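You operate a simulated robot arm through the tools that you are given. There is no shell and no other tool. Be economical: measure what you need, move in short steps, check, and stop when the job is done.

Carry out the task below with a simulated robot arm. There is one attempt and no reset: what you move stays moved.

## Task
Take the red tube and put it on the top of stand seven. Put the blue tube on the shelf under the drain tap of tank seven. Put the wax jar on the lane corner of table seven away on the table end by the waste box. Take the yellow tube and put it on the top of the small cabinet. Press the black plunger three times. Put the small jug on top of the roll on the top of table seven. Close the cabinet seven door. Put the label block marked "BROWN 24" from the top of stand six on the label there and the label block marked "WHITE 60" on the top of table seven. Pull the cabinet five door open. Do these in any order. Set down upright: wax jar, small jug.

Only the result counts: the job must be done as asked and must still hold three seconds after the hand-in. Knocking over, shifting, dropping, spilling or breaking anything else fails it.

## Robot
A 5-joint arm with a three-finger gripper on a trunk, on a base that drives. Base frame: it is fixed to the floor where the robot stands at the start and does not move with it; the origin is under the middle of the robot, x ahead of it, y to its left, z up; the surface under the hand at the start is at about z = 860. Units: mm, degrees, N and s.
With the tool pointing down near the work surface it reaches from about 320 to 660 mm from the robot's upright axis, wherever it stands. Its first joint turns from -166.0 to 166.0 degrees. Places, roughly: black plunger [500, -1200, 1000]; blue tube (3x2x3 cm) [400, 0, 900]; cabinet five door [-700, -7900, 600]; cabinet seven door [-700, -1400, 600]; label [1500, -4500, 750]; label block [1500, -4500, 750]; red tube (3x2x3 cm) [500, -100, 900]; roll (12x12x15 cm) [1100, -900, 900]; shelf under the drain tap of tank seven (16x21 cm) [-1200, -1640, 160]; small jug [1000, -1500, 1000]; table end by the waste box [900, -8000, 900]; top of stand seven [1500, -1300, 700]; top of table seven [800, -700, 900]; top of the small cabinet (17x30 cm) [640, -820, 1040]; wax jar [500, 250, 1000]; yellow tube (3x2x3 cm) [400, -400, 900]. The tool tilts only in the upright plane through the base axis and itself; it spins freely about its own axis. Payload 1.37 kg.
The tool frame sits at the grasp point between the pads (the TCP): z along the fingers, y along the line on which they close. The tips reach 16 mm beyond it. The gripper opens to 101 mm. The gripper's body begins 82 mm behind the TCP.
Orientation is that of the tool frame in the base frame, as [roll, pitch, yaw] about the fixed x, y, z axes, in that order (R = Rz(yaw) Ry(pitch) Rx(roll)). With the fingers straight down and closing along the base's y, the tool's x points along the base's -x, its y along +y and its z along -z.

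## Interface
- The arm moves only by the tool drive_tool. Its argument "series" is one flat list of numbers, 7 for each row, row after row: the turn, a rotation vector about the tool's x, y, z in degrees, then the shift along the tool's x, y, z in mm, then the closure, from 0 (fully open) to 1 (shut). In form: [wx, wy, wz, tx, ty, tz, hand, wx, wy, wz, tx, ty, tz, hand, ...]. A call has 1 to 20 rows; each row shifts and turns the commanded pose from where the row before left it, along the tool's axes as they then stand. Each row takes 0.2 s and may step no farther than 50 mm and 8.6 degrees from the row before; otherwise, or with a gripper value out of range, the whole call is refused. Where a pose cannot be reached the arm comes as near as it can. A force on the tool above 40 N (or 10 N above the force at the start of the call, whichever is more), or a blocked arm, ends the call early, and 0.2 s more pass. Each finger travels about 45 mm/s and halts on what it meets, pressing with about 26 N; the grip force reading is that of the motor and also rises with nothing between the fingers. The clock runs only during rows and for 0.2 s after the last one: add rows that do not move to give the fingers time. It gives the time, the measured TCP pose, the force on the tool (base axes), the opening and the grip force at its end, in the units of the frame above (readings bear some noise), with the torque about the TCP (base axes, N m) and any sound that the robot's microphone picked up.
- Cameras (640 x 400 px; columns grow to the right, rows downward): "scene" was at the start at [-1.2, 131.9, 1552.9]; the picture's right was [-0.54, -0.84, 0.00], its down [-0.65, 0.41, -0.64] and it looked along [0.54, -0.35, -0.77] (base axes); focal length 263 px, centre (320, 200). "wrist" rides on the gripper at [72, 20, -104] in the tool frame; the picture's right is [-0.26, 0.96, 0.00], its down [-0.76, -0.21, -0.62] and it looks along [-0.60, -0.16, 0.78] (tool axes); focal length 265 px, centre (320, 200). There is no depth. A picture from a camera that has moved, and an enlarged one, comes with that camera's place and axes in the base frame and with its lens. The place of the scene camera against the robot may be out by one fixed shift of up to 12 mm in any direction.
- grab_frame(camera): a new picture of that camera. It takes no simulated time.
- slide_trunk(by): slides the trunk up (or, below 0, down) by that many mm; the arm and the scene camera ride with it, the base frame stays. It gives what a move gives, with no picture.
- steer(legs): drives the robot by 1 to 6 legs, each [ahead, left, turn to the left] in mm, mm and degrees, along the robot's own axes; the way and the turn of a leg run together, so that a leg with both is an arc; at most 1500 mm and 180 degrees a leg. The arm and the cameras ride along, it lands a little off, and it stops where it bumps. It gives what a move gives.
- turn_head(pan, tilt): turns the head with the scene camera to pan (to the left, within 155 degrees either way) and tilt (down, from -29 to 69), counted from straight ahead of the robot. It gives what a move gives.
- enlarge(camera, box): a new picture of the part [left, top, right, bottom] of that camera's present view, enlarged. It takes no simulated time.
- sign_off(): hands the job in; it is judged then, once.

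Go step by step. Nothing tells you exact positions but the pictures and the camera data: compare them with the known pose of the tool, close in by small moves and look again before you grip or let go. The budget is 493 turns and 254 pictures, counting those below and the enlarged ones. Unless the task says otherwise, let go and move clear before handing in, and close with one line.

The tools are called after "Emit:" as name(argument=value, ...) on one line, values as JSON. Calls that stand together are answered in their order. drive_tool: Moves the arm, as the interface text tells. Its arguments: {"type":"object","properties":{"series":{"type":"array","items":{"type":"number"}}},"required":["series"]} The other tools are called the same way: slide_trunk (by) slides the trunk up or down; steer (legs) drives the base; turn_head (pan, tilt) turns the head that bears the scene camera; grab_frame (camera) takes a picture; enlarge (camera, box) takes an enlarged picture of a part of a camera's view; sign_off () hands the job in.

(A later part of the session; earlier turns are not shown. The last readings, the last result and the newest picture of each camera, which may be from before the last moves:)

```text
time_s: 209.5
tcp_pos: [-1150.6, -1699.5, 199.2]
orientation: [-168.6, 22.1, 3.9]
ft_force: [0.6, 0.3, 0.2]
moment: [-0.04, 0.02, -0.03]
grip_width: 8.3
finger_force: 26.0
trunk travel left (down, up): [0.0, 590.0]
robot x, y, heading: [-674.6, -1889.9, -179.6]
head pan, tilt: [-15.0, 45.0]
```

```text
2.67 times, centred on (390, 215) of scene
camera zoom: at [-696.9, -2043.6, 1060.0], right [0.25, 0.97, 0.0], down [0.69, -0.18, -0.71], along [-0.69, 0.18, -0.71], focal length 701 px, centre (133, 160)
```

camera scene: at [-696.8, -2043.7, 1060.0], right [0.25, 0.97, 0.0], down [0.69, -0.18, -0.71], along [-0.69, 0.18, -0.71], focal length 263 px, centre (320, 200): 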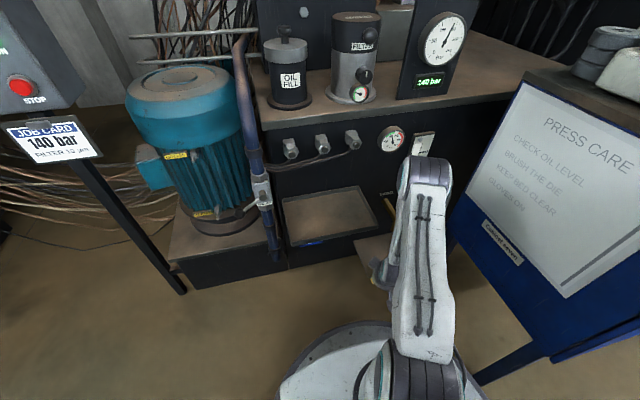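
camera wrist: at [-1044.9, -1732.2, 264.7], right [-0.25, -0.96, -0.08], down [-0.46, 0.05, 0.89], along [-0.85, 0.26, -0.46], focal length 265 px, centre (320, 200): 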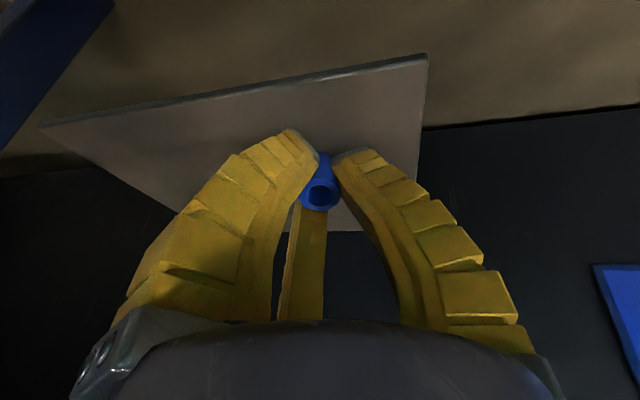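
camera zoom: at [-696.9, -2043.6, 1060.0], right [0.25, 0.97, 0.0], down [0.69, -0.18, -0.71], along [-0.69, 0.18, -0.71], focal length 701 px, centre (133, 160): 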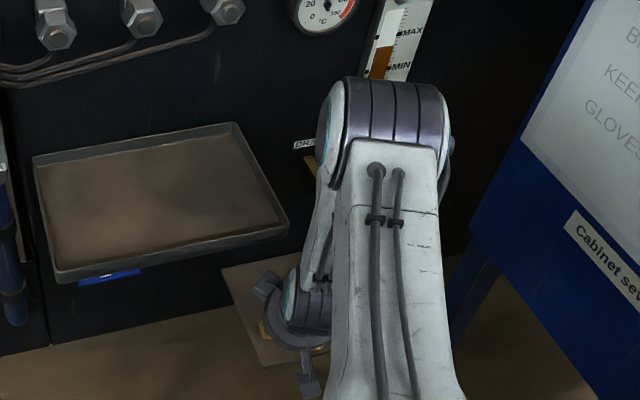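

Hand is over the shelf's −y front part. I reduce the tilt a bit (to ≈16°) and lower toward contact in small steps.

Emit:
drive_tool(series=[-0.9, 1.85, 0, 0, 0, 0, 1, -0.9, 1.85, 0, 0, 0, 0, 1, -0.9, 1.85, 0, 0, 0, 0, 1, -0.9, 1.85, 0, 0, 0, 0, 1, 0, 0, 0, 1.2, 0.5, 4.8, 1])

Emit:
drive_tool(series=[0, 0, 0, 0.5, 0.2, 1.9, 1])

Emit:
drive_tool(series=[0, 0, 0, 0.5, 0.2, 1.9, 1])

Emit:
drive_tool(series=[0, 0, 0, 0.5, 0.2, 1.9, 1])

Emit:
enlarge(camera="wrist", box=[200, 60, 456, 220])

```text
time_s: 210.7
tcp_pos: [-1150.7, -1700.0, 195.4]
orientation: [-172.6, 14.8, 2.5]
ft_force: [0.0, 0.0, 0.4]
moment: [0.01, 0.02, 0.03]
grip_width: 8.6
finger_force: 26.1
trunk travel left (down, up): [0.0, 590.0]
robot x, y, heading: [-676.1, -1890.9, -179.3]
head pan, tilt: [-15.0, 45.0]
```

```text
time_s: 211.1
tcp_pos: [-1151.7, -1699.7, 193.2]
orientation: [-172.6, 14.8, 2.5]
ft_force: [-0.6, 0.4, -0.9]
moment: [0.02, -0.02, 0.0]
grip_width: 8.6
finger_force: 25.6
trunk travel left (down, up): [0.0, 590.0]
robot x, y, heading: [-674.3, -1887.7, -179.4]
head pan, tilt: [-15.0, 45.0]
```

```text
time_s: 211.5
tcp_pos: [-1150.8, -1699.4, 190.5]
orientation: [-172.6, 14.8, 2.5]
ft_force: [0.7, -0.4, 0.3]
moment: [0.0, -0.04, -0.01]
grip_width: 8.6
finger_force: 26.2
trunk travel left (down, up): [0.0, 590.0]
robot x, y, heading: [-673.4, -1886.8, -179.5]
head pan, tilt: [-15.0, 45.0]
```

```text
time_s: 211.9
tcp_pos: [-1150.0, -1698.8, 189.9]
orientation: [-172.6, 14.8, 2.5]
ft_force: [0.9, 0.4, 4.1]
moment: [-0.01, -0.03, -0.03]
grip_width: 9.3
finger_force: 25.7
trunk travel left (down, up): [0.0, 590.0]
robot x, y, heading: [-673.4, -1889.0, -179.4]
head pan, tilt: [-15.0, 45.0]
```

```text
2.50 times, centred on (328, 140) of wrist
camera zoom: at [-1054.8, -1727.3, 269.4], right [-0.24, -0.97, -0.05], down [-0.57, 0.1, 0.81], along [-0.78, 0.23, -0.58], focal length 664 px, centre (300, 350)
```

zoom: 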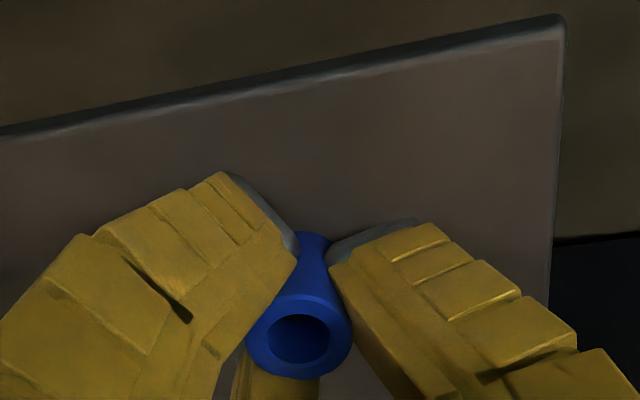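

Contact at TCP z≈190. Open and back out along the approach path.

Emit:
drive_tool(series=[0, 0, 0, 0, 0, 0, 0.88, 0, 0, 0, 0, 0, 0, 0.75, 0, 0, 0, 0, 0, 0, 0.62, 0, 0, 0, 0, 0, 0, 0.6, 0, 0, 0, 0, 0, 0, 0.6])

Emit:
enlarge(camera="wrist", box=[200, 60, 456, 220])

```text
time_s: 213.1
tcp_pos: [-1150.7, -1700.1, 188.4]
orientation: [-172.6, 14.8, 2.5]
ft_force: [-0.7, -1.3, 2.6]
moment: [0.01, -0.02, -0.01]
grip_width: 43.5
finger_force: 2.2
trunk travel left (down, up): [0.0, 590.0]
robot x, y, heading: [-675.7, -1887.3, -179.4]
head pan, tilt: [-15.0, 45.0]
```

```text
2.50 times, centred on (328, 140) of wrist
camera zoom: at [-1054.9, -1727.4, 269.3], right [-0.24, -0.97, -0.05], down [-0.57, 0.1, 0.81], along [-0.78, 0.23, -0.58], focal length 664 px, centre (300, 350)
```

zoom: 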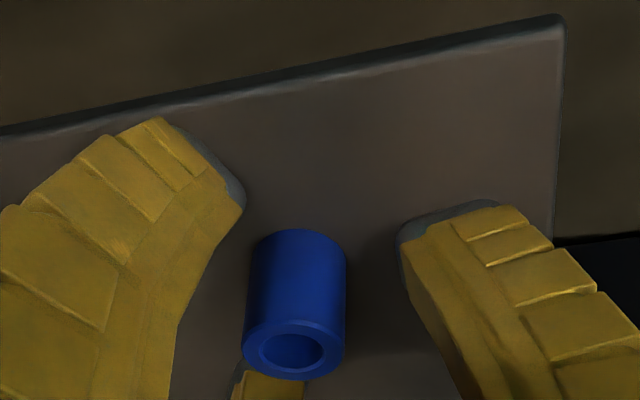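

Emit:
drive_tool(series=[0, 0, 0, -2.4, -1, -9.6, 0.6, 0, 0, 0, -2.4, -1, -9.6, 0.6, 0, 0, 0, -2.4, -1, -9.6, 0.6, 0, 0, 0, -2.4, -1, -9.6, 0.6, 0, 0, 0, 14.3, 4.5, -12.6, 0.6, 0, 0, 0, 14.3, 4.5, -12.6, 0.6, 0, 0, 0, 14.3, 4.5, -12.6, 0.6, 0, 0, 0, 14.3, 4.5, -12.6, 0.6, 0, 0, 0, 14.3, 4.5, -12.6, 0.6])

Emit:
grab_frame(camera="wrist")

```text
time_s: 215.1
tcp_pos: [-1063.9, -1729.5, 268.5]
orientation: [-172.3, 14.6, 2.4]
ft_force: [0.1, 0.0, 0.2]
moment: [0.0, -0.05, -0.01]
grip_width: 44.7
finger_force: 3.1
trunk travel left (down, up): [0.0, 590.0]
robot x, y, heading: [-676.6, -1886.8, -179.1]
head pan, tilt: [-15.0, 45.0]
```

```text
154 pictures are left
camera wrist: at [-969.3, -1757.2, 348.6], right [-0.25, -0.97, -0.06], down [-0.57, 0.1, 0.81], along [-0.78, 0.23, -0.58], focal length 265 px, centre (320, 200)
```

wrist: 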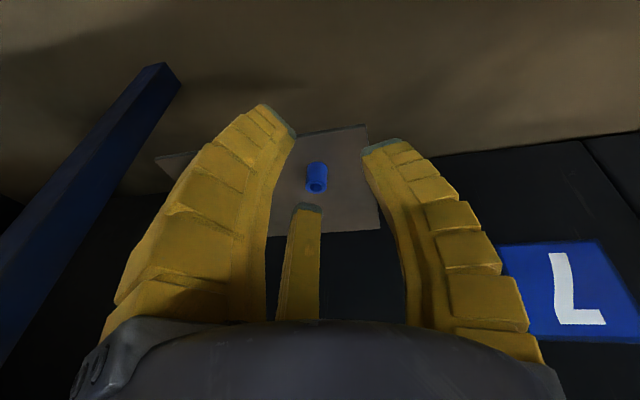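

Blue tube is upright on the drain shelf. I back out, raise, and turn back to fetch the red tube.

Emit:
steer(legs=[[-600, 0, 0]])

Emit:
slide_trunk(by=590)

Emit:
drive_tool(series=[-1.8, 3.7, 0, 0, 0, -40, 0.62, -1.8, 3.7, 0, 0, 0, -40, 0.62, -1.8, 3.7, 0, 0, 0, -40, 0.62, -1.8, 3.7, 0, 0, 0, -40, 0.62, 0, 0, 0, 0, 25, -40, 0.62, 0, 0, 0, 0, 25, -40, 0.62, 0, 0, 0, 0, 25, -40, 0.62, 0, 0, 0, 0, 25, -40, 0.62, 0, 0, 0, 0, 25, 0, 0.62, 0, 0, 0, 0, 25, 0, 0.62])

Emit:
steer(legs=[[0, 0, 90], [0, 0, 90], [0, 1500, 0]])

```text
time_s: 218.4
tcp_pos: [-473.7, -1721.2, 268.7]
orientation: [-172.4, 14.6, 2.6]
ft_force: [-0.2, -0.3, 0.0]
moment: [-0.06, 0.0, -0.04]
grip_width: 44.6
finger_force: 3.2
trunk travel left (down, up): [0.0, 590.0]
robot x, y, heading: [-83.4, -1880.7, -179.2]
head pan, tilt: [-15.0, 45.0]
```

```text
refused: 590 is not a number from -400 to 400
```

```text
time_s: 220.7
tcp_pos: [-444.9, -1885.3, 585.3]
orientation: [179.9, -0.1, 1.5]
ft_force: [-0.2, 0.8, 0.1]
moment: [0.02, 0.0, 0.01]
grip_width: 43.0
finger_force: 3.7
trunk travel left (down, up): [0.0, 590.0]
robot x, y, heading: [-81.6, -1876.2, -179.3]
head pan, tilt: [-15.0, 45.0]
```

```text
time_s: 230.4
tcp_pos: [276.1, -1721.1, 586.2]
orientation: [179.9, -0.2, 179.9]
ft_force: [-0.5, -0.7, -0.3]
moment: [-0.01, 0.01, 0.03]
grip_width: 42.8
finger_force: 3.3
trunk travel left (down, up): [0.0, 590.0]
robot x, y, heading: [-83.4, -1714.7, 0.2]
head pan, tilt: [-15.0, 45.0]
stopped in leg 3: the robot was blocked; the commanded pose is now the measured one
```

The trunk lift was refused (limit 400) and the strafe got blocked by the low arm at the table's end. I check what it touches.

Emit:
turn_head(pan=0, tilt=55)

Emit:
grab_frame(camera="scene")

Emit:
grab_frame(camera="wrist")

```text
time_s: 231.2
tcp_pos: [276.7, -1721.3, 585.0]
orientation: [180.0, -0.2, 180.0]
ft_force: [-0.3, -0.5, -0.5]
moment: [0.02, 0.0, 0.01]
grip_width: 42.9
finger_force: 3.5
trunk travel left (down, up): [0.0, 590.0]
robot x, y, heading: [-85.1, -1716.6, 0.1]
head pan, tilt: [0.0, 55.0]
```

```text
153 pictures are left
camera scene: at [-79.9, -1544.7, 1047.0], right [0.0, -1.0, 0.0], down [-0.82, 0.0, -0.57], along [0.57, 0.0, -0.82], focal length 263 px, centre (320, 200)
```

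scene: 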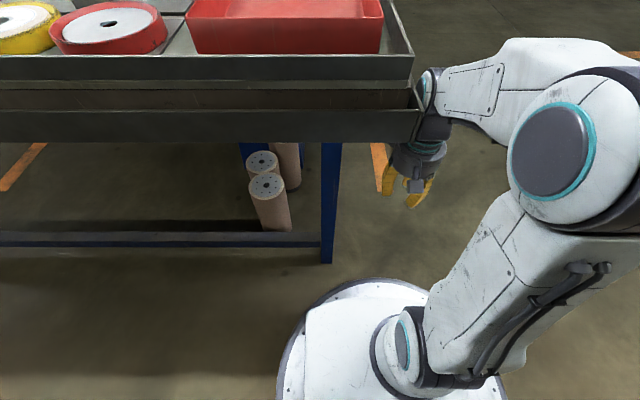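

```text
152 pictures are left
camera wrist: at [203.7, -1700.8, 690.2], right [0.27, 0.96, 0.0], down [0.76, -0.21, 0.62], along [0.6, -0.16, -0.79], focal length 265 px, centre (320, 200)
```

wrist: 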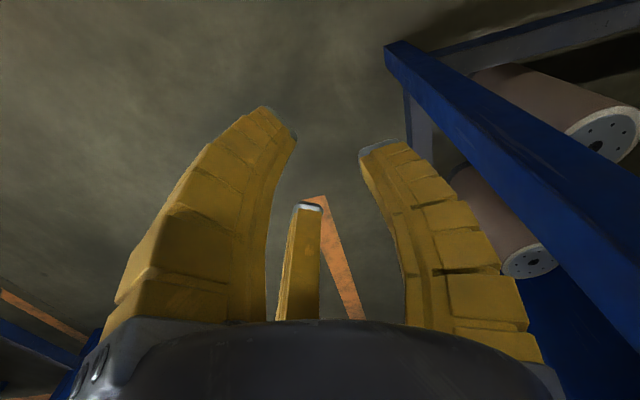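

Only the wrist touched the heavy table's corner. I move away, raise fully, then continue.

Emit:
steer(legs=[[0, -120, 0]])

Emit:
slide_trunk(by=400)

Emit:
slide_trunk(by=190)

Emit:
steer(legs=[[0, 1500, 0], [0, 280, 0]])

Emit:
turn_head(pan=0, tilt=45)

Emit:
grab_frame(camera="scene")

```text
time_s: 232.4
tcp_pos: [276.8, -1838.7, 586.1]
orientation: [-179.9, -0.2, -179.9]
ft_force: [-0.2, -0.3, 0.2]
moment: [-0.01, 0.02, 0.03]
grip_width: 42.8
finger_force: 3.3
trunk travel left (down, up): [0.0, 590.0]
robot x, y, heading: [-87.0, -1836.0, 0.2]
head pan, tilt: [0.0, 55.0]
```

```text
time_s: 236.2
tcp_pos: [276.9, -1839.6, 984.4]
orientation: [-180.0, -0.1, -179.9]
ft_force: [-0.3, -1.0, 0.3]
moment: [-0.03, 0.0, -0.04]
grip_width: 42.6
finger_force: 2.9
trunk travel left (down, up): [-400.0, 190.0]
robot x, y, heading: [-86.0, -1835.4, 0.4]
head pan, tilt: [0.0, 55.0]
```

```text
time_s: 238.3
tcp_pos: [277.0, -1839.7, 1175.0]
orientation: [-180.0, -0.2, -179.9]
ft_force: [0.3, 0.8, 0.0]
moment: [-0.02, -0.01, 0.02]
grip_width: 43.1
finger_force: 3.3
trunk travel left (down, up): [-590.0, 0.0]
robot x, y, heading: [-85.2, -1837.5, 0.1]
head pan, tilt: [0.0, 55.0]
```

```text
time_s: 247.3
tcp_pos: [271.5, -61.8, 1174.5]
orientation: [-179.9, -0.3, 179.9]
ft_force: [0.0, 0.4, 0.6]
moment: [-0.02, 0.02, -0.04]
grip_width: 42.8
finger_force: 3.3
trunk travel left (down, up): [-590.0, 0.0]
robot x, y, heading: [-90.9, -56.1, 0.1]
head pan, tilt: [0.0, 55.0]
```

```text
time_s: 248.0
tcp_pos: [272.4, -62.5, 1174.9]
orientation: [-179.9, -0.1, 179.9]
ft_force: [0.0, -0.6, 0.3]
moment: [0.01, -0.01, 0.0]
grip_width: 42.9
finger_force: 3.5
trunk travel left (down, up): [-590.0, 0.0]
robot x, y, heading: [-89.3, -56.0, 0.1]
head pan, tilt: [0.0, 45.0]
```

```text
151 pictures are left
camera scene: at [-75.2, 115.3, 1649.9], right [0.0, -1.0, 0.0], down [-0.71, 0.0, -0.71], along [0.71, 0.0, -0.71], focal length 263 px, centre (320, 200)
```

scene: 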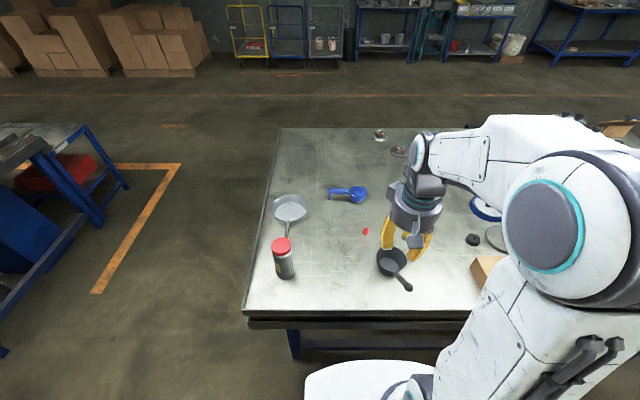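

Emit:
steer(legs=[[80, 0, 0]])

Emit:
slide_trunk(by=-90)

Emit:
drive_tool(series=[0, 0, 0, -34, 1.7, 15, 0.62, 0, 0, 0, -34, 1.7, 15, 0.62, 0, 0, 0, -34, 1.7, 15, 0.62, 0, 0, 0, -34, 1.7, 25, 0.62, 0, 0, 0, -34, 1.7, 30, 0.62, 0, 0, 0, -16, 1.7, 30, 0.62, 0, 0, 0, 0, 0, 18, 0.62, 0, 0, 0, 0, 0, 0, 0.62])

Emit:
grab_frame(camera="wrist")

```text
time_s: 249.1
tcp_pos: [351.8, -63.2, 1175.1]
orientation: [-179.9, -0.3, 179.7]
ft_force: [1.1, 0.3, 0.0]
moment: [0.0, 0.04, -0.03]
grip_width: 42.9
finger_force: 3.3
trunk travel left (down, up): [-590.0, 0.0]
robot x, y, heading: [-11.4, -58.6, 0.0]
head pan, tilt: [0.0, 45.0]
```

```text
time_s: 250.3
tcp_pos: [350.2, -62.6, 1084.2]
orientation: [-179.9, -0.1, 179.9]
ft_force: [-0.4, 0.6, 0.1]
moment: [-0.01, 0.05, -0.01]
grip_width: 42.8
finger_force: 2.9
trunk travel left (down, up): [-500.0, 90.0]
robot x, y, heading: [-10.5, -59.4, 0.3]
head pan, tilt: [0.0, 45.0]
```

```text
time_s: 252.1
tcp_pos: [534.8, -51.4, 935.9]
orientation: [-180.0, -0.2, 179.9]
ft_force: [0.5, -0.5, -0.3]
moment: [0.0, 0.01, -0.04]
grip_width: 42.9
finger_force: 3.2
trunk travel left (down, up): [-500.0, 90.0]
robot x, y, heading: [-11.5, -62.9, 0.1]
head pan, tilt: [0.0, 45.0]
```

```text
150 pictures are left
camera wrist: at [463.1, -31.9, 1041.3], right [0.27, 0.96, 0.0], down [0.76, -0.21, 0.62], along [0.6, -0.17, -0.79], focal length 265 px, centre (320, 200)
```

wrist: 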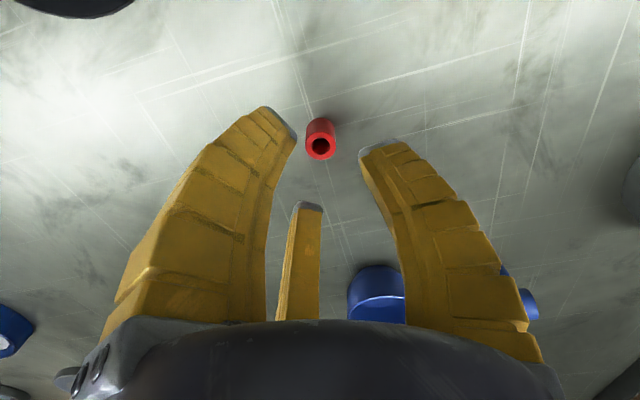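

Emit:
enlarge(camera="wrist", box=[240, 90, 416, 200])

```text
3.64 times, centred on (328, 145) of wrist
camera zoom: at [463.1, -31.9, 1041.3], right [0.27, 0.96, 0.0], down [0.76, -0.21, 0.62], along [0.6, -0.17, -0.79], focal length 965 px, centre (291, 400)
```

zoom: 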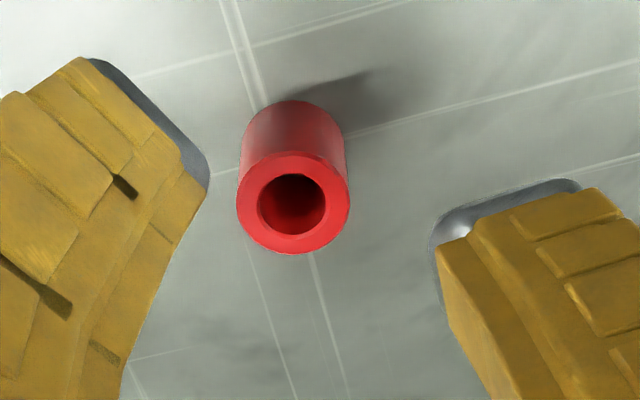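

Emit:
drive_tool(series=[0, 0, 0, -3.6, 0, 20, 0.62, 0, 0, 0, 0, 0, 20, 0.62, 0, 0, 0, 0, 0, 12, 0.62, 0, 0, 0, 0, 0, 5.5, 0.62, 0, 0, 0, 0, 0, 0, 0.75, 0, 0, 0, 0, 0, 0, 0.85, 0, 0, 0, 0, 0, 0, 0.93, 0, 0, 0, 0, 0, 0, 1, 0, 0, 0, 0, 0, 0, 1, 0, 0, 0, 0, 0, 0, 1])

Emit:
enlarge(camera="wrist", box=[240, 110, 416, 220])

```text
time_s: 254.3
tcp_pos: [540.1, -52.5, 879.5]
orientation: [179.9, -0.2, 179.9]
ft_force: [-0.3, 0.0, 1.3]
moment: [0.03, 0.0, -0.02]
grip_width: 8.6
finger_force: 25.8
trunk travel left (down, up): [-500.0, 90.0]
robot x, y, heading: [-9.0, -55.3, -0.0]
head pan, tilt: [0.0, 45.0]
```

```text
3.64 times, centred on (328, 165) of wrist
camera zoom: at [467.4, -32.5, 983.9], right [0.27, 0.96, 0.0], down [0.76, -0.21, 0.62], along [0.6, -0.17, -0.79], focal length 965 px, centre (291, 327)
```

zoom: 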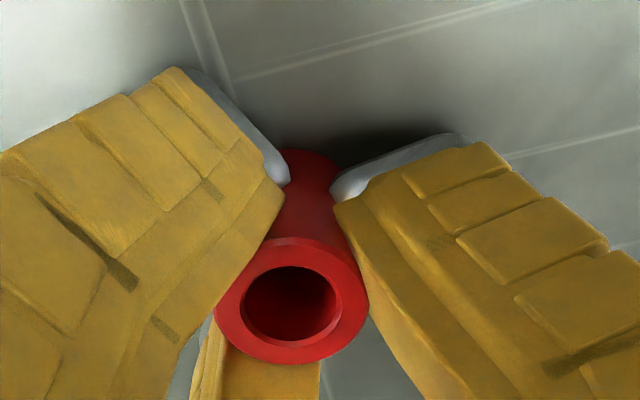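

Emit:
drive_tool(series=[0, 0, 0, 0, 0, -4, 1, 0, 0, 0, 0, 0, -5, 1, 0, 0, 0, 0, 0, -8, 1, 0, 0, 0, 0, 0, -10, 1, 0, 0, 0, 0, 0, -12, 1, 0, 0, 0, 0, 0, -14, 1, 0, 0, 0, 3, 0, -15, 1, 0, 0, 0, 6, 0, -15, 1, 0, 0, 0, 8, 0, -15, 1, 0, 0, 0, 10, 0, -15, 1, 0, 0, 0, 10, 0, -15, 1, 0, 0, 0, 10, 0, -15, 1, 0, 0, 0, 12, 0, -15, 1, 0, 0, 0, 14, 0, -12, 1, 0, 0, 0, 15, 0, -10, 1, 0, 0, 0, 15, 0, -8, 1, 0, 0, 0, 15, 0, -5, 1, 0, 0, 0, 15, 0, 0, 1, 0, 0, 0, 10, 0, 0, 1, 0, 0, 0, 6, 0, 0, 1])

Emit:
slide_trunk(by=85)

Emit:
enlarge(camera="wrist", box=[240, 110, 416, 220])

```text
time_s: 258.5
tcp_pos: [391.5, -50.9, 1071.7]
orientation: [180.0, -0.2, 179.9]
ft_force: [0.4, 0.6, 1.1]
moment: [0.01, 0.0, -0.01]
grip_width: 8.6
finger_force: 26.3
trunk travel left (down, up): [-500.0, 90.0]
robot x, y, heading: [-13.4, -58.4, -0.0]
head pan, tilt: [0.0, 45.0]
```

```text
time_s: 259.7
tcp_pos: [389.7, -51.6, 1157.3]
orientation: [179.9, -0.2, 179.8]
ft_force: [0.1, 0.4, -0.6]
moment: [0.0, 0.03, 0.0]
grip_width: 8.1
finger_force: 26.4
trunk travel left (down, up): [-585.0, 5.0]
robot x, y, heading: [-10.5, -55.7, -0.0]
head pan, tilt: [0.0, 45.0]
```

```text
3.64 times, centred on (328, 165) of wrist
camera zoom: at [318.7, -31.5, 1262.2], right [0.27, 0.96, 0.0], down [0.76, -0.21, 0.62], along [0.6, -0.17, -0.79], focal length 965 px, centre (291, 327)
```

zoom: 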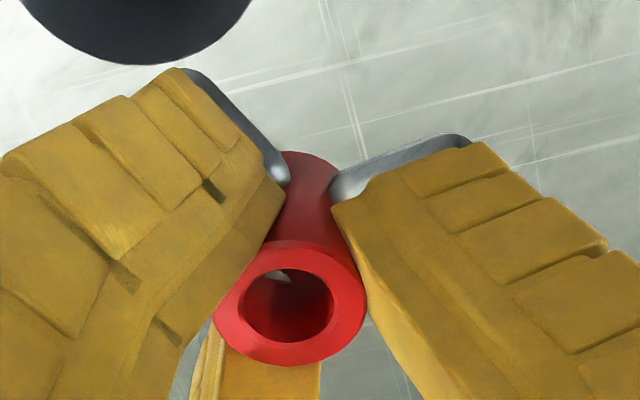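

Emit:
steer(legs=[[-80, 0, 0], [0, -1500, 0], [0, -720, 0]])

Emit:
turn_head(pan=10, tilt=30)

Emit:
grab_frame(camera="scene")

Emit:
turn_head(pan=-40, tilt=30)

Emit:
grab_frame(camera="scene")

```text
time_s: 271.4
tcp_pos: [318.3, -2281.8, 1156.2]
orientation: [180.0, -0.2, 179.7]
ft_force: [0.4, 0.5, -0.6]
moment: [-0.02, -0.01, -0.02]
grip_width: 8.3
finger_force: 25.8
trunk travel left (down, up): [-585.0, 5.0]
robot x, y, heading: [-80.9, -2282.7, -0.3]
head pan, tilt: [0.0, 45.0]
```

```text
time_s: 272.2
tcp_pos: [317.9, -2281.4, 1157.1]
orientation: [180.0, -0.2, 179.7]
ft_force: [-0.1, 0.3, 0.0]
moment: [-0.04, 0.02, 0.05]
grip_width: 8.3
finger_force: 26.5
trunk travel left (down, up): [-585.0, 5.0]
robot x, y, heading: [-83.5, -2283.4, -0.1]
head pan, tilt: [10.0, 30.0]
```

```text
146 pictures are left
camera scene: at [-59.9, -2097.2, 1667.5], right [0.17, -0.99, 0.0], down [-0.49, -0.09, -0.87], along [0.85, 0.15, -0.5], focal length 263 px, centre (320, 200)
```

scene: 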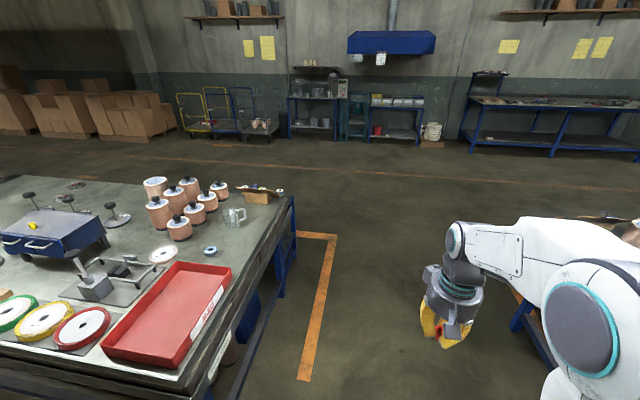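

```text
time_s: 273.3
tcp_pos: [318.2, -2281.1, 1157.2]
orientation: [180.0, -0.2, 179.7]
ft_force: [-0.2, 0.6, -0.3]
moment: [-0.02, 0.02, 0.01]
grip_width: 8.6
finger_force: 26.1
trunk travel left (down, up): [-585.0, 5.0]
robot x, y, heading: [-79.9, -2289.6, -0.2]
head pan, tilt: [-40.0, 30.0]
```

```text
145 pictures are left
camera scene: at [-79.7, -2170.9, 1667.6], right [-0.64, -0.77, 0.0], down [-0.38, 0.32, -0.87], along [0.66, -0.56, -0.5], focal length 263 px, centre (320, 200)
```

scene: 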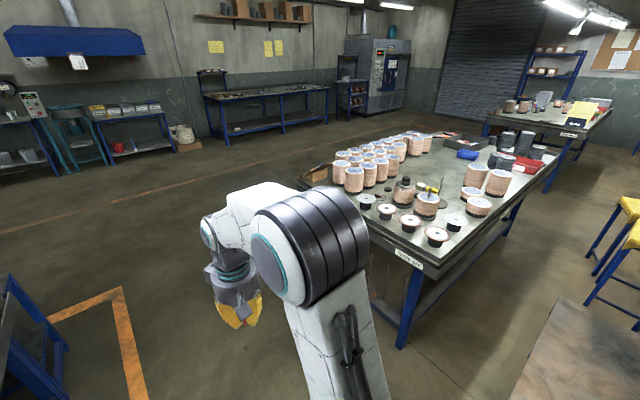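

Corridor is clear. I drive forward toward the far side of table seven and look for stand seven.

Emit:
steer(legs=[[1400, 0, 0]])

Emit:
turn_head(pan=80, tilt=35)

Emit:
grab_frame(camera="scene")

```text
time_s: 280.3
tcp_pos: [1714.3, -2275.1, 1157.6]
orientation: [179.9, -0.2, -179.9]
ft_force: [-0.4, 0.5, 0.1]
moment: [-0.03, 0.01, -0.02]
grip_width: 8.3
finger_force: 26.6
trunk travel left (down, up): [-585.0, 5.0]
robot x, y, heading: [1314.6, -2279.3, 0.2]
head pan, tilt: [-40.0, 30.0]
```

```text
time_s: 282.3
tcp_pos: [1713.1, -2275.7, 1156.7]
orientation: [180.0, -0.2, -179.9]
ft_force: [0.0, 0.0, -0.2]
moment: [0.0, -0.02, -0.02]
grip_width: 8.5
finger_force: 26.1
trunk travel left (down, up): [-585.0, 5.0]
robot x, y, heading: [1310.6, -2280.3, 0.4]
head pan, tilt: [80.0, 35.0]
```

```text
144 pictures are left
camera scene: at [1259.0, -2023.1, 1659.8], right [0.99, -0.17, 0.0], down [-0.1, -0.57, -0.82], along [0.14, 0.81, -0.57], focal length 263 px, centre (320, 200)
```

scene: 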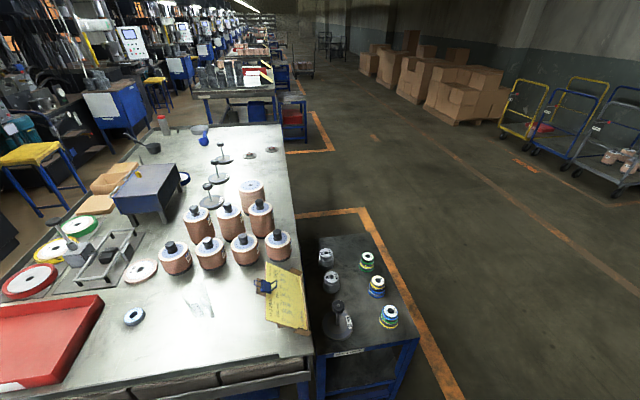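

Emit:
enlarge(camera="scene", box=[240, 220, 450, 370])

Emit:
enlarge(camera="scene", box=[120, 170, 320, 330])

```text
2.67 times, centred on (345, 295) of scene
camera zoom: at [1259.0, -2023.1, 1659.8], right [0.99, -0.17, 0.0], down [-0.1, -0.57, -0.82], along [0.14, 0.81, -0.57], focal length 701 px, centre (253, -53)
```

zoom: 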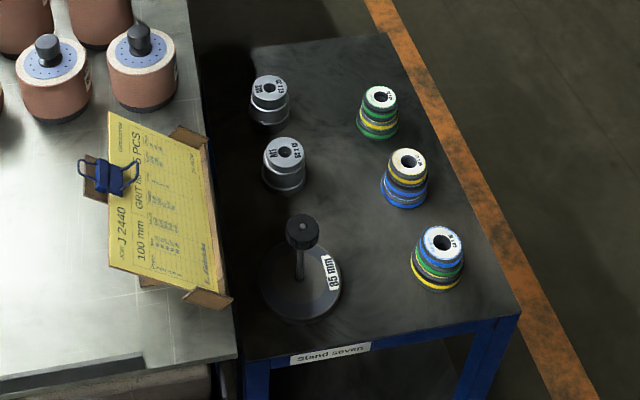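

```text
2.50 times, centred on (220, 250) of scene
camera zoom: at [1259.0, -2023.1, 1659.8], right [0.99, -0.17, 0.0], down [-0.1, -0.57, -0.82], along [0.14, 0.81, -0.57], focal length 658 px, centre (570, 75)
```

zoom: 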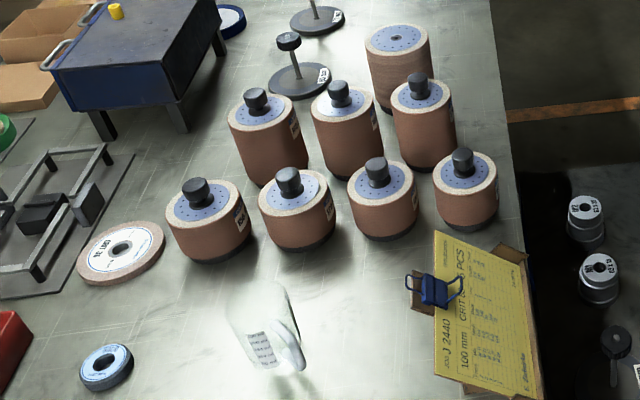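

Stand seven is the dark bench at x≈1320–1710, y≈-1590…-1017, z≈700; a free spot is about (1520,-1440). I drive in front of it facing +y.

Emit:
steer(legs=[[205, 0, 0], [0, 0, 90], [300, 0, 0]])

Emit:
turn_head(pan=0, tilt=50)

Emit:
grab_frame(camera="scene")

Emit:
grab_frame(camera="wrist")

```text
time_s: 289.4
tcp_pos: [1511.8, -1579.0, 1156.4]
orientation: [180.0, -0.2, -90.2]
ft_force: [0.7, 0.8, -0.7]
moment: [-0.02, 0.02, 0.02]
grip_width: 8.5
finger_force: 25.9
trunk travel left (down, up): [-585.0, 5.0]
robot x, y, heading: [1518.7, -1986.4, 90.0]
head pan, tilt: [80.0, 35.0]
```

```text
time_s: 290.9
tcp_pos: [1512.7, -1579.4, 1157.9]
orientation: [180.0, -0.2, -90.2]
ft_force: [0.3, -0.3, -0.2]
moment: [0.01, -0.01, -0.01]
grip_width: 8.4
finger_force: 26.0
trunk travel left (down, up): [-585.0, 5.0]
robot x, y, heading: [1517.7, -1980.9, 90.0]
head pan, tilt: [0.0, 50.0]
```

```text
141 pictures are left
camera scene: at [1336.4, -1966.4, 1638.1], right [1.0, 0.0, 0.0], down [0.0, -0.77, -0.64], along [0.0, 0.64, -0.77], focal length 263 px, centre (320, 200)
```

scene: 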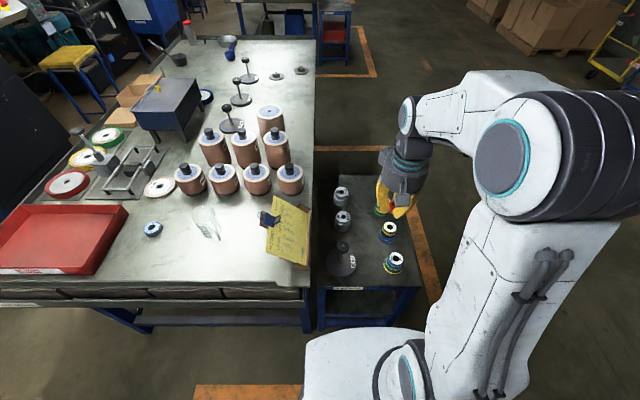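

```text
140 pictures are left
camera wrist: at [1491.7, -1650.8, 1262.3], right [-0.96, 0.27, 0.0], down [0.21, 0.76, 0.62], along [0.17, 0.6, -0.79], focal length 265 px, centre (320, 200)
```

wrist: 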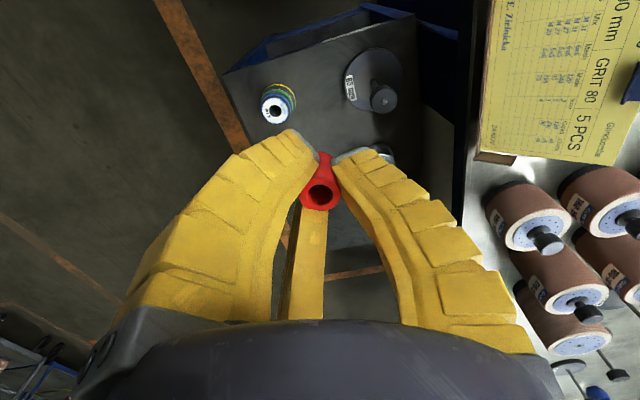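

Emit:
drive_tool(series=[0, 0, 0, -6, 0, 0, 1, 0, 0, 0, -10, -1, 0, 1, 0, 0, 0, -13, -1, 0, 1, 0, 0, 0, -13, -1, 0, 1, 0, 0, 0, -13, -1, 0, 1, 0, 0, 0, -13, -1, 0, 1, 0, 0, 0, -13, -1, 0, 1, 0, 0, 0, -13, -1, 0, 1, 0, 0, 0, -13, -1, 0, 1, 0, 0, 0, -13, -1, 0, 1, 0, 0, 0, -12, -1, 0, 1, 0, 0, 0, -8, -1, 0, 1, 0, 0, 0, -4, 0, 0, 1])

Emit:
slide_trunk(by=-350)

Emit:
grab_frame(camera="wrist")

Emit:
grab_frame(camera="scene")

```text
time_s: 293.7
tcp_pos: [1524.6, -1436.2, 1156.6]
orientation: [-179.9, -0.2, -90.2]
ft_force: [-0.1, 0.2, 0.1]
moment: [-0.03, 0.04, 0.02]
grip_width: 8.7
finger_force: 25.6
trunk travel left (down, up): [-585.0, 5.0]
robot x, y, heading: [1516.4, -1983.5, 90.0]
head pan, tilt: [0.0, 50.0]
```

```text
time_s: 297.1
tcp_pos: [1523.6, -1435.9, 808.8]
orientation: [180.0, -0.2, -90.3]
ft_force: [1.2, 0.7, 0.3]
moment: [0.02, 0.02, -0.01]
grip_width: 8.2
finger_force: 25.7
trunk travel left (down, up): [-235.0, 355.0]
robot x, y, heading: [1517.7, -1981.8, 89.7]
head pan, tilt: [0.0, 50.0]
```

```text
139 pictures are left
camera wrist: at [1503.3, -1507.0, 911.9], right [-0.96, 0.27, 0.0], down [0.21, 0.76, 0.62], along [0.17, 0.6, -0.79], focal length 265 px, centre (320, 200)
```

wrist: 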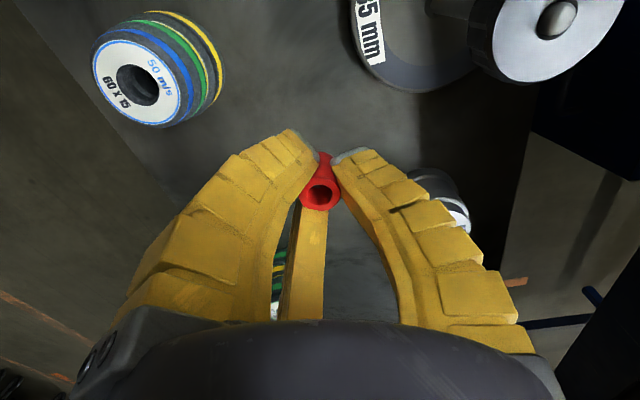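

```text
138 pictures are left
camera scene: at [1336.5, -1966.4, 1288.1], right [1.0, 0.0, 0.0], down [0.0, -0.77, -0.64], along [0.0, 0.64, -0.77], focal length 263 px, centre (320, 200)
```

scene: 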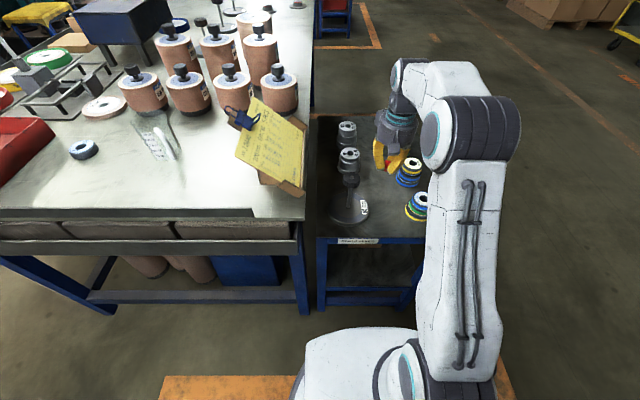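

Emit:
drive_tool(series=[0, 0, 0, 0, 0, 6, 1, 0, 0, 0, 0, 0, 10, 1, 0, 0, 0, 0, 0, 12, 1, 0, 0, 0, 0, 0, 12, 1, 0, 0, 0, 0, 0, 12, 1, 0, 0, 0, 0, 0, 10, 1, 0, 0, 0, 0, 0, 6, 1])

Emit:
grab_frame(camera="wrist")

```text
time_s: 298.7
tcp_pos: [1524.2, -1436.1, 738.7]
orientation: [180.0, -0.2, -90.3]
ft_force: [0.4, -1.3, 0.4]
moment: [-0.01, 0.03, 0.01]
grip_width: 8.8
finger_force: 25.9
trunk travel left (down, up): [-235.0, 355.0]
robot x, y, heading: [1521.7, -1981.9, 90.2]
head pan, tilt: [0.0, 50.0]
```

```text
137 pictures are left
camera wrist: at [1503.1, -1507.1, 843.7], right [-0.96, 0.27, 0.0], down [0.21, 0.76, 0.62], along [0.17, 0.59, -0.79], focal length 265 px, centre (320, 200)
```

wrist: 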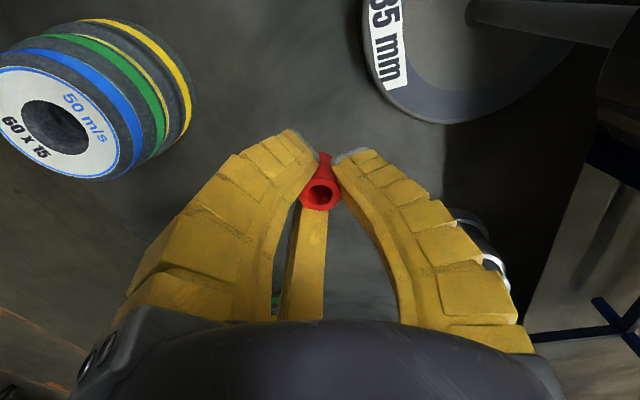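

Emit:
drive_tool(series=[0, 0, 0, 0, 0, 4, 1, 0, 0, 0, 0, 0, 4, 1])

Emit:
drive_tool(series=[0, 0, 0, 0, 0, 3, 1])

Emit:
drive_tool(series=[0, 0, 0, 0, 0, 3, 1])

Emit:
drive_tool(series=[0, 0, 0, 0, 0, 2.5, 1])

Emit:
drive_tool(series=[0, 0, 0, 0, 0, 2.5, 1])

```text
time_s: 299.3
tcp_pos: [1524.7, -1436.7, 729.5]
orientation: [179.9, -0.2, -90.2]
ft_force: [-0.7, -1.0, 0.2]
moment: [-0.02, 0.02, -0.02]
grip_width: 8.6
finger_force: 25.6
trunk travel left (down, up): [-235.0, 355.0]
robot x, y, heading: [1517.5, -1985.3, 90.4]
head pan, tilt: [0.0, 50.0]
```

```text
time_s: 299.7
tcp_pos: [1523.9, -1435.8, 727.6]
orientation: [-180.0, -0.2, -90.1]
ft_force: [0.2, 0.1, 0.0]
moment: [0.02, -0.01, 0.01]
grip_width: 8.7
finger_force: 26.2
trunk travel left (down, up): [-235.0, 355.0]
robot x, y, heading: [1522.7, -1979.2, 90.1]
head pan, tilt: [0.0, 50.0]
```

```text
time_s: 300.1
tcp_pos: [1523.3, -1435.5, 724.5]
orientation: [180.0, -0.3, -90.2]
ft_force: [-0.7, -0.1, -0.6]
moment: [0.01, -0.03, 0.01]
grip_width: 8.4
finger_force: 26.5
trunk travel left (down, up): [-235.0, 355.0]
robot x, y, heading: [1516.2, -1982.2, 89.9]
head pan, tilt: [0.0, 50.0]
```

```text
time_s: 300.5
tcp_pos: [1524.2, -1436.3, 722.4]
orientation: [-180.0, -0.2, -90.2]
ft_force: [-0.1, 0.7, 0.3]
moment: [0.04, -0.01, 0.02]
grip_width: 8.6
finger_force: 26.3
trunk travel left (down, up): [-235.0, 355.0]
robot x, y, heading: [1518.4, -1982.0, 90.0]
head pan, tilt: [0.0, 50.0]
```

```text
time_s: 300.9
tcp_pos: [1524.8, -1435.5, 719.5]
orientation: [-179.9, -0.2, -90.1]
ft_force: [0.0, 0.0, 0.3]
moment: [0.02, -0.01, -0.01]
grip_width: 8.6
finger_force: 26.0
trunk travel left (down, up): [-235.0, 355.0]
robot x, y, heading: [1513.6, -1979.8, 89.9]
head pan, tilt: [0.0, 50.0]
```

Emit:
drive_tool(series=[0, 0, 0, 0, 0, 2.5, 1])

Emit:
drive_tool(series=[0, 0, 0, 0, 0, 2.5, 1])

Emit:
drive_tool(series=[0, 0, 0, 0, 0, 2.5, 1])

Emit:
enlarge(camera="wrist", box=[240, 110, 416, 220])

```text
time_s: 301.3
tcp_pos: [1524.0, -1435.4, 717.8]
orientation: [-180.0, -0.2, -90.2]
ft_force: [-0.6, -0.9, -0.5]
moment: [-0.01, 0.01, 0.01]
grip_width: 8.5
finger_force: 25.6
trunk travel left (down, up): [-235.0, 355.0]
robot x, y, heading: [1517.2, -1981.4, 90.2]
head pan, tilt: [0.0, 50.0]
```

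```text
time_s: 301.7
tcp_pos: [1525.0, -1435.6, 714.7]
orientation: [-179.9, -0.2, -90.3]
ft_force: [-0.2, -0.3, 0.2]
moment: [0.0, 0.02, -0.02]
grip_width: 8.3
finger_force: 25.9
trunk travel left (down, up): [-235.0, 355.0]
robot x, y, heading: [1515.2, -1983.2, 90.3]
head pan, tilt: [0.0, 50.0]
```

```text
time_s: 302.1
tcp_pos: [1522.9, -1435.8, 712.6]
orientation: [179.9, -0.3, -90.3]
ft_force: [0.5, -0.4, -1.1]
moment: [-0.01, 0.02, -0.03]
grip_width: 8.4
finger_force: 25.4
trunk travel left (down, up): [-235.0, 355.0]
robot x, y, heading: [1518.3, -1983.1, 90.1]
head pan, tilt: [0.0, 50.0]
```

```text
3.64 times, centred on (328, 165) of wrist
camera zoom: at [1503.2, -1507.2, 817.2], right [-0.96, 0.27, 0.0], down [0.21, 0.76, 0.62], along [0.17, 0.6, -0.79], focal length 965 px, centre (291, 327)
```

zoom: 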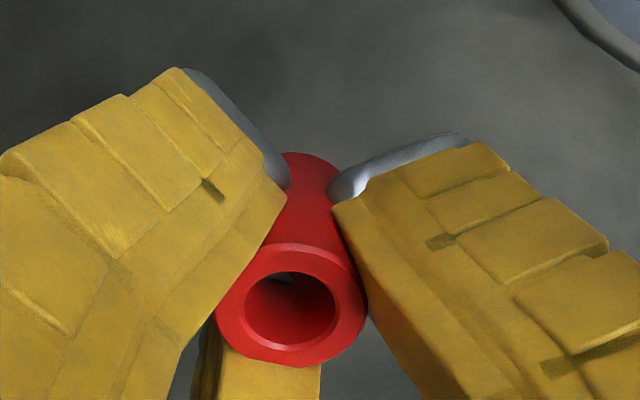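

Emit:
drive_tool(series=[0, 0, 0, 0, 0, 2.5, 1])

Emit:
drive_tool(series=[0, 0, 0, 0, 0, 2.5, 1])

Emit:
drive_tool(series=[0, 0, 0, 0, 0, 2.5, 1])

Emit:
drive_tool(series=[0, 0, 0, 0, 0, 2.5, 1])

Emit:
enlarge(camera="wrist", box=[240, 70, 416, 180])

```text
time_s: 302.5
tcp_pos: [1524.2, -1435.8, 708.5]
orientation: [-179.9, -0.2, -90.1]
ft_force: [-0.2, -0.3, 0.0]
moment: [-0.02, 0.01, 0.0]
grip_width: 8.6
finger_force: 26.3
trunk travel left (down, up): [-235.0, 355.0]
robot x, y, heading: [1518.2, -1980.7, 90.0]
head pan, tilt: [0.0, 50.0]
```

```text
time_s: 302.9
tcp_pos: [1524.1, -1436.2, 706.9]
orientation: [-180.0, -0.2, -90.1]
ft_force: [0.3, 0.9, 0.0]
moment: [-0.03, 0.0, 0.04]
grip_width: 8.5
finger_force: 26.2
trunk travel left (down, up): [-235.0, 355.0]
robot x, y, heading: [1519.2, -1979.3, 90.1]
head pan, tilt: [0.0, 50.0]
```

```text
time_s: 303.3
tcp_pos: [1523.8, -1436.7, 704.0]
orientation: [-180.0, -0.2, -90.2]
ft_force: [-0.2, -0.2, -0.2]
moment: [-0.01, 0.0, 0.0]
grip_width: 8.4
finger_force: 25.9
trunk travel left (down, up): [-235.0, 355.0]
robot x, y, heading: [1521.9, -1980.9, 89.9]
head pan, tilt: [0.0, 50.0]
```

```text
time_s: 303.7
tcp_pos: [1523.9, -1435.1, 702.3]
orientation: [-179.9, -0.1, -90.2]
ft_force: [0.4, -0.2, 0.2]
moment: [-0.01, 0.02, 0.0]
grip_width: 8.5
finger_force: 25.9
trunk travel left (down, up): [-235.0, 355.0]
robot x, y, heading: [1515.8, -1980.2, 89.9]
head pan, tilt: [0.0, 50.0]
```

```text
3.64 times, centred on (328, 125) of wrist
camera zoom: at [1503.5, -1507.2, 807.5], right [-0.96, 0.27, 0.0], down [0.21, 0.76, 0.62], along [0.17, 0.6, -0.79], focal length 965 px, centre (291, 473)
```

zoom: 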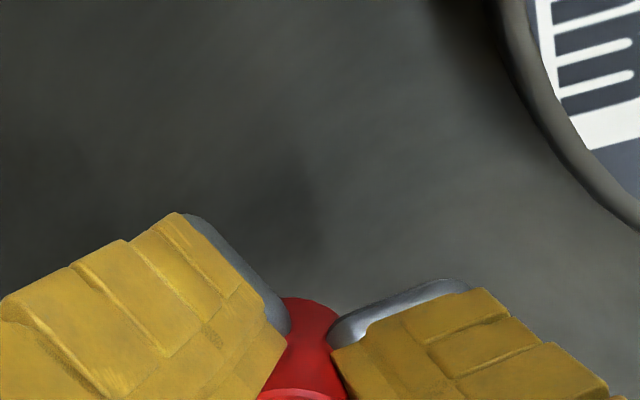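

Emit:
drive_tool(series=[0, 0, 0, 0, 0, 3, 1])

Emit:
drive_tool(series=[0, 0, 0, 0, 0, 3, 1])

Emit:
drive_tool(series=[0, 0, 0, 0, 0, 3, 1])

```text
time_s: 304.1
tcp_pos: [1524.9, -1435.5, 698.9]
orientation: [-180.0, -0.2, -90.2]
ft_force: [-0.2, 0.0, -0.6]
moment: [-0.03, 0.0, -0.02]
grip_width: 8.8
finger_force: 26.0
trunk travel left (down, up): [-235.0, 355.0]
robot x, y, heading: [1518.1, -1982.7, 90.0]
head pan, tilt: [0.0, 50.0]
```

```text
time_s: 304.5
tcp_pos: [1524.1, -1436.5, 695.1]
orientation: [180.0, -0.2, -90.2]
ft_force: [0.4, 0.7, 0.1]
moment: [-0.01, -0.02, 0.0]
grip_width: 8.4
finger_force: 26.0
trunk travel left (down, up): [-235.0, 355.0]
robot x, y, heading: [1518.4, -1982.2, 89.8]
head pan, tilt: [0.0, 50.0]
```

```text
time_s: 304.9
tcp_pos: [1524.8, -1435.8, 692.3]
orientation: [179.9, -0.2, -90.3]
ft_force: [0.3, 0.5, 0.4]
moment: [0.01, 0.01, 0.03]
grip_width: 8.5
finger_force: 26.4
trunk travel left (down, up): [-235.0, 355.0]
robot x, y, heading: [1517.9, -1982.6, 90.0]
head pan, tilt: [0.0, 50.0]
```

Emit:
drive_tool(series=[0, 0, 0, 0, 0, 3, 1])

Emit:
drive_tool(series=[0, 0, 0, 0, 0, 3, 1])

Emit:
drive_tool(series=[0, 0, 0, 0, 0, 3, 1])

Emit:
grab_frame(camera="wrist")

```text
time_s: 305.3
tcp_pos: [1524.6, -1435.2, 690.9]
orientation: [180.0, -0.2, -90.3]
ft_force: [0.0, -0.1, 0.2]
moment: [0.0, 0.01, 0.02]
grip_width: 8.6
finger_force: 25.4
trunk travel left (down, up): [-235.0, 355.0]
robot x, y, heading: [1516.3, -1983.2, 90.2]
head pan, tilt: [0.0, 50.0]
```

```text
time_s: 305.7
tcp_pos: [1523.6, -1435.3, 686.9]
orientation: [-179.9, -0.2, -90.2]
ft_force: [0.1, -0.7, 0.0]
moment: [-0.03, 0.0, 0.04]
grip_width: 8.4
finger_force: 26.4
trunk travel left (down, up): [-235.0, 355.0]
robot x, y, heading: [1516.3, -1980.9, 90.0]
head pan, tilt: [0.0, 50.0]
```

```text
time_s: 306.1
tcp_pos: [1523.7, -1436.9, 683.7]
orientation: [180.0, -0.2, -90.2]
ft_force: [0.2, 0.3, 0.0]
moment: [0.0, 0.02, 0.02]
grip_width: 8.7
finger_force: 25.8
trunk travel left (down, up): [-235.0, 355.0]
robot x, y, heading: [1518.0, -1981.9, 89.9]
head pan, tilt: [0.0, 50.0]
```

```text
134 pictures are left
camera wrist: at [1503.4, -1507.3, 789.0], right [-0.96, 0.27, 0.0], down [0.21, 0.76, 0.62], along [0.17, 0.6, -0.79], focal length 265 px, centre (320, 200)
```

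wrist: 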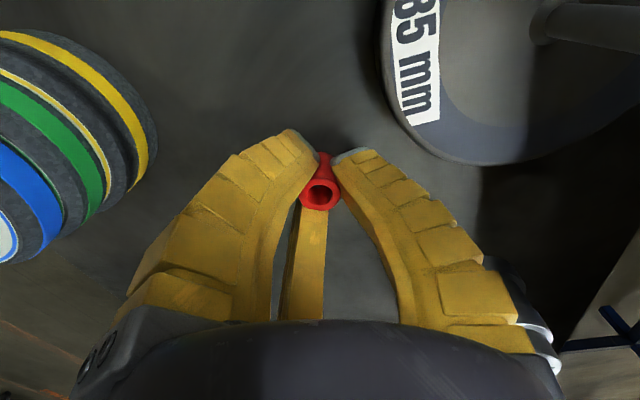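

Emit:
drive_tool(series=[0, 0, 0, 0, 0, 2.5, 1])

Emit:
drive_tool(series=[0, 0, 0, 0, 0, 2.5, 1])

Emit:
drive_tool(series=[0, 0, 0, 0, 0, 2.5, 1])

Emit:
drive_tool(series=[0, 0, 0, 0, 0, 2.5, 1])

```text
time_s: 306.5
tcp_pos: [1523.2, -1435.9, 681.1]
orientation: [180.0, -0.1, -90.2]
ft_force: [-0.5, 0.1, -0.3]
moment: [0.03, -0.01, 0.0]
grip_width: 8.5
finger_force: 26.5
trunk travel left (down, up): [-235.0, 355.0]
robot x, y, heading: [1520.5, -1980.9, 90.1]
head pan, tilt: [0.0, 50.0]
```

```text
time_s: 306.9
tcp_pos: [1523.0, -1436.9, 680.0]
orientation: [-180.0, -0.2, -90.1]
ft_force: [0.7, 0.1, -0.6]
moment: [0.0, -0.03, 0.01]
grip_width: 8.8
finger_force: 25.8
trunk travel left (down, up): [-235.0, 355.0]
robot x, y, heading: [1512.2, -1982.6, 90.1]
head pan, tilt: [0.0, 50.0]
```

```text
time_s: 307.3
tcp_pos: [1523.8, -1436.5, 679.2]
orientation: [-180.0, -0.1, -90.2]
ft_force: [0.4, 0.2, 6.3]
moment: [0.0, 0.03, -0.01]
grip_width: 9.8
finger_force: 25.7
trunk travel left (down, up): [-235.0, 355.0]
robot x, y, heading: [1515.5, -1982.3, 90.0]
head pan, tilt: [0.0, 50.0]
```

```text
time_s: 307.7
tcp_pos: [1524.6, -1437.1, 676.7]
orientation: [180.0, 0.0, -90.1]
ft_force: [0.1, 0.4, 15.8]
moment: [0.04, -0.01, -0.04]
grip_width: 12.4
finger_force: 25.8
trunk travel left (down, up): [-235.0, 355.0]
robot x, y, heading: [1516.0, -1982.8, 90.2]
head pan, tilt: [0.0, 50.0]
```

Contact at TCP z≈679 (stand top ≈660). Relieve, release, rise.

Emit:
drive_tool(series=[0, 0, 0, 0, 0, -4, 1, 0, 0, 0, 0, 0, 0, 0.88, 0, 0, 0, 0, 0, 0, 0.75, 0, 0, 0, 0, 0, 0, 0.6, 0, 0, 0, 0, 0, 0, 0.6, 0, 0, 0, 0, 0, -10, 0.6, 0, 0, 0, 0, 0, -20, 0.6, 0, 0, 0, 0, 0, -30, 0.6])

Emit:
grab_frame(camera="wrist")

```text
time_s: 309.5
tcp_pos: [1524.2, -1436.3, 737.7]
orientation: [180.0, -0.2, -90.2]
ft_force: [-0.1, -0.4, -0.2]
moment: [-0.03, 0.02, -0.02]
grip_width: 44.7
finger_force: 2.6
trunk travel left (down, up): [-235.0, 355.0]
robot x, y, heading: [1516.7, -1978.6, 90.3]
head pan, tilt: [0.0, 50.0]
```

```text
133 pictures are left
camera wrist: at [1503.1, -1506.8, 843.6], right [-0.96, 0.27, 0.0], down [0.21, 0.76, 0.62], along [0.17, 0.59, -0.79], focal length 265 px, centre (320, 200)
```

wrist: 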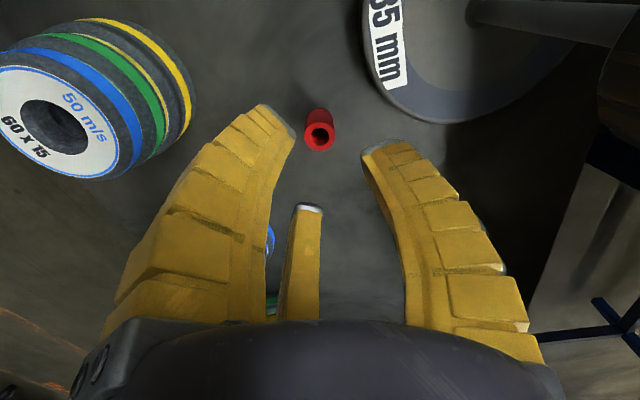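

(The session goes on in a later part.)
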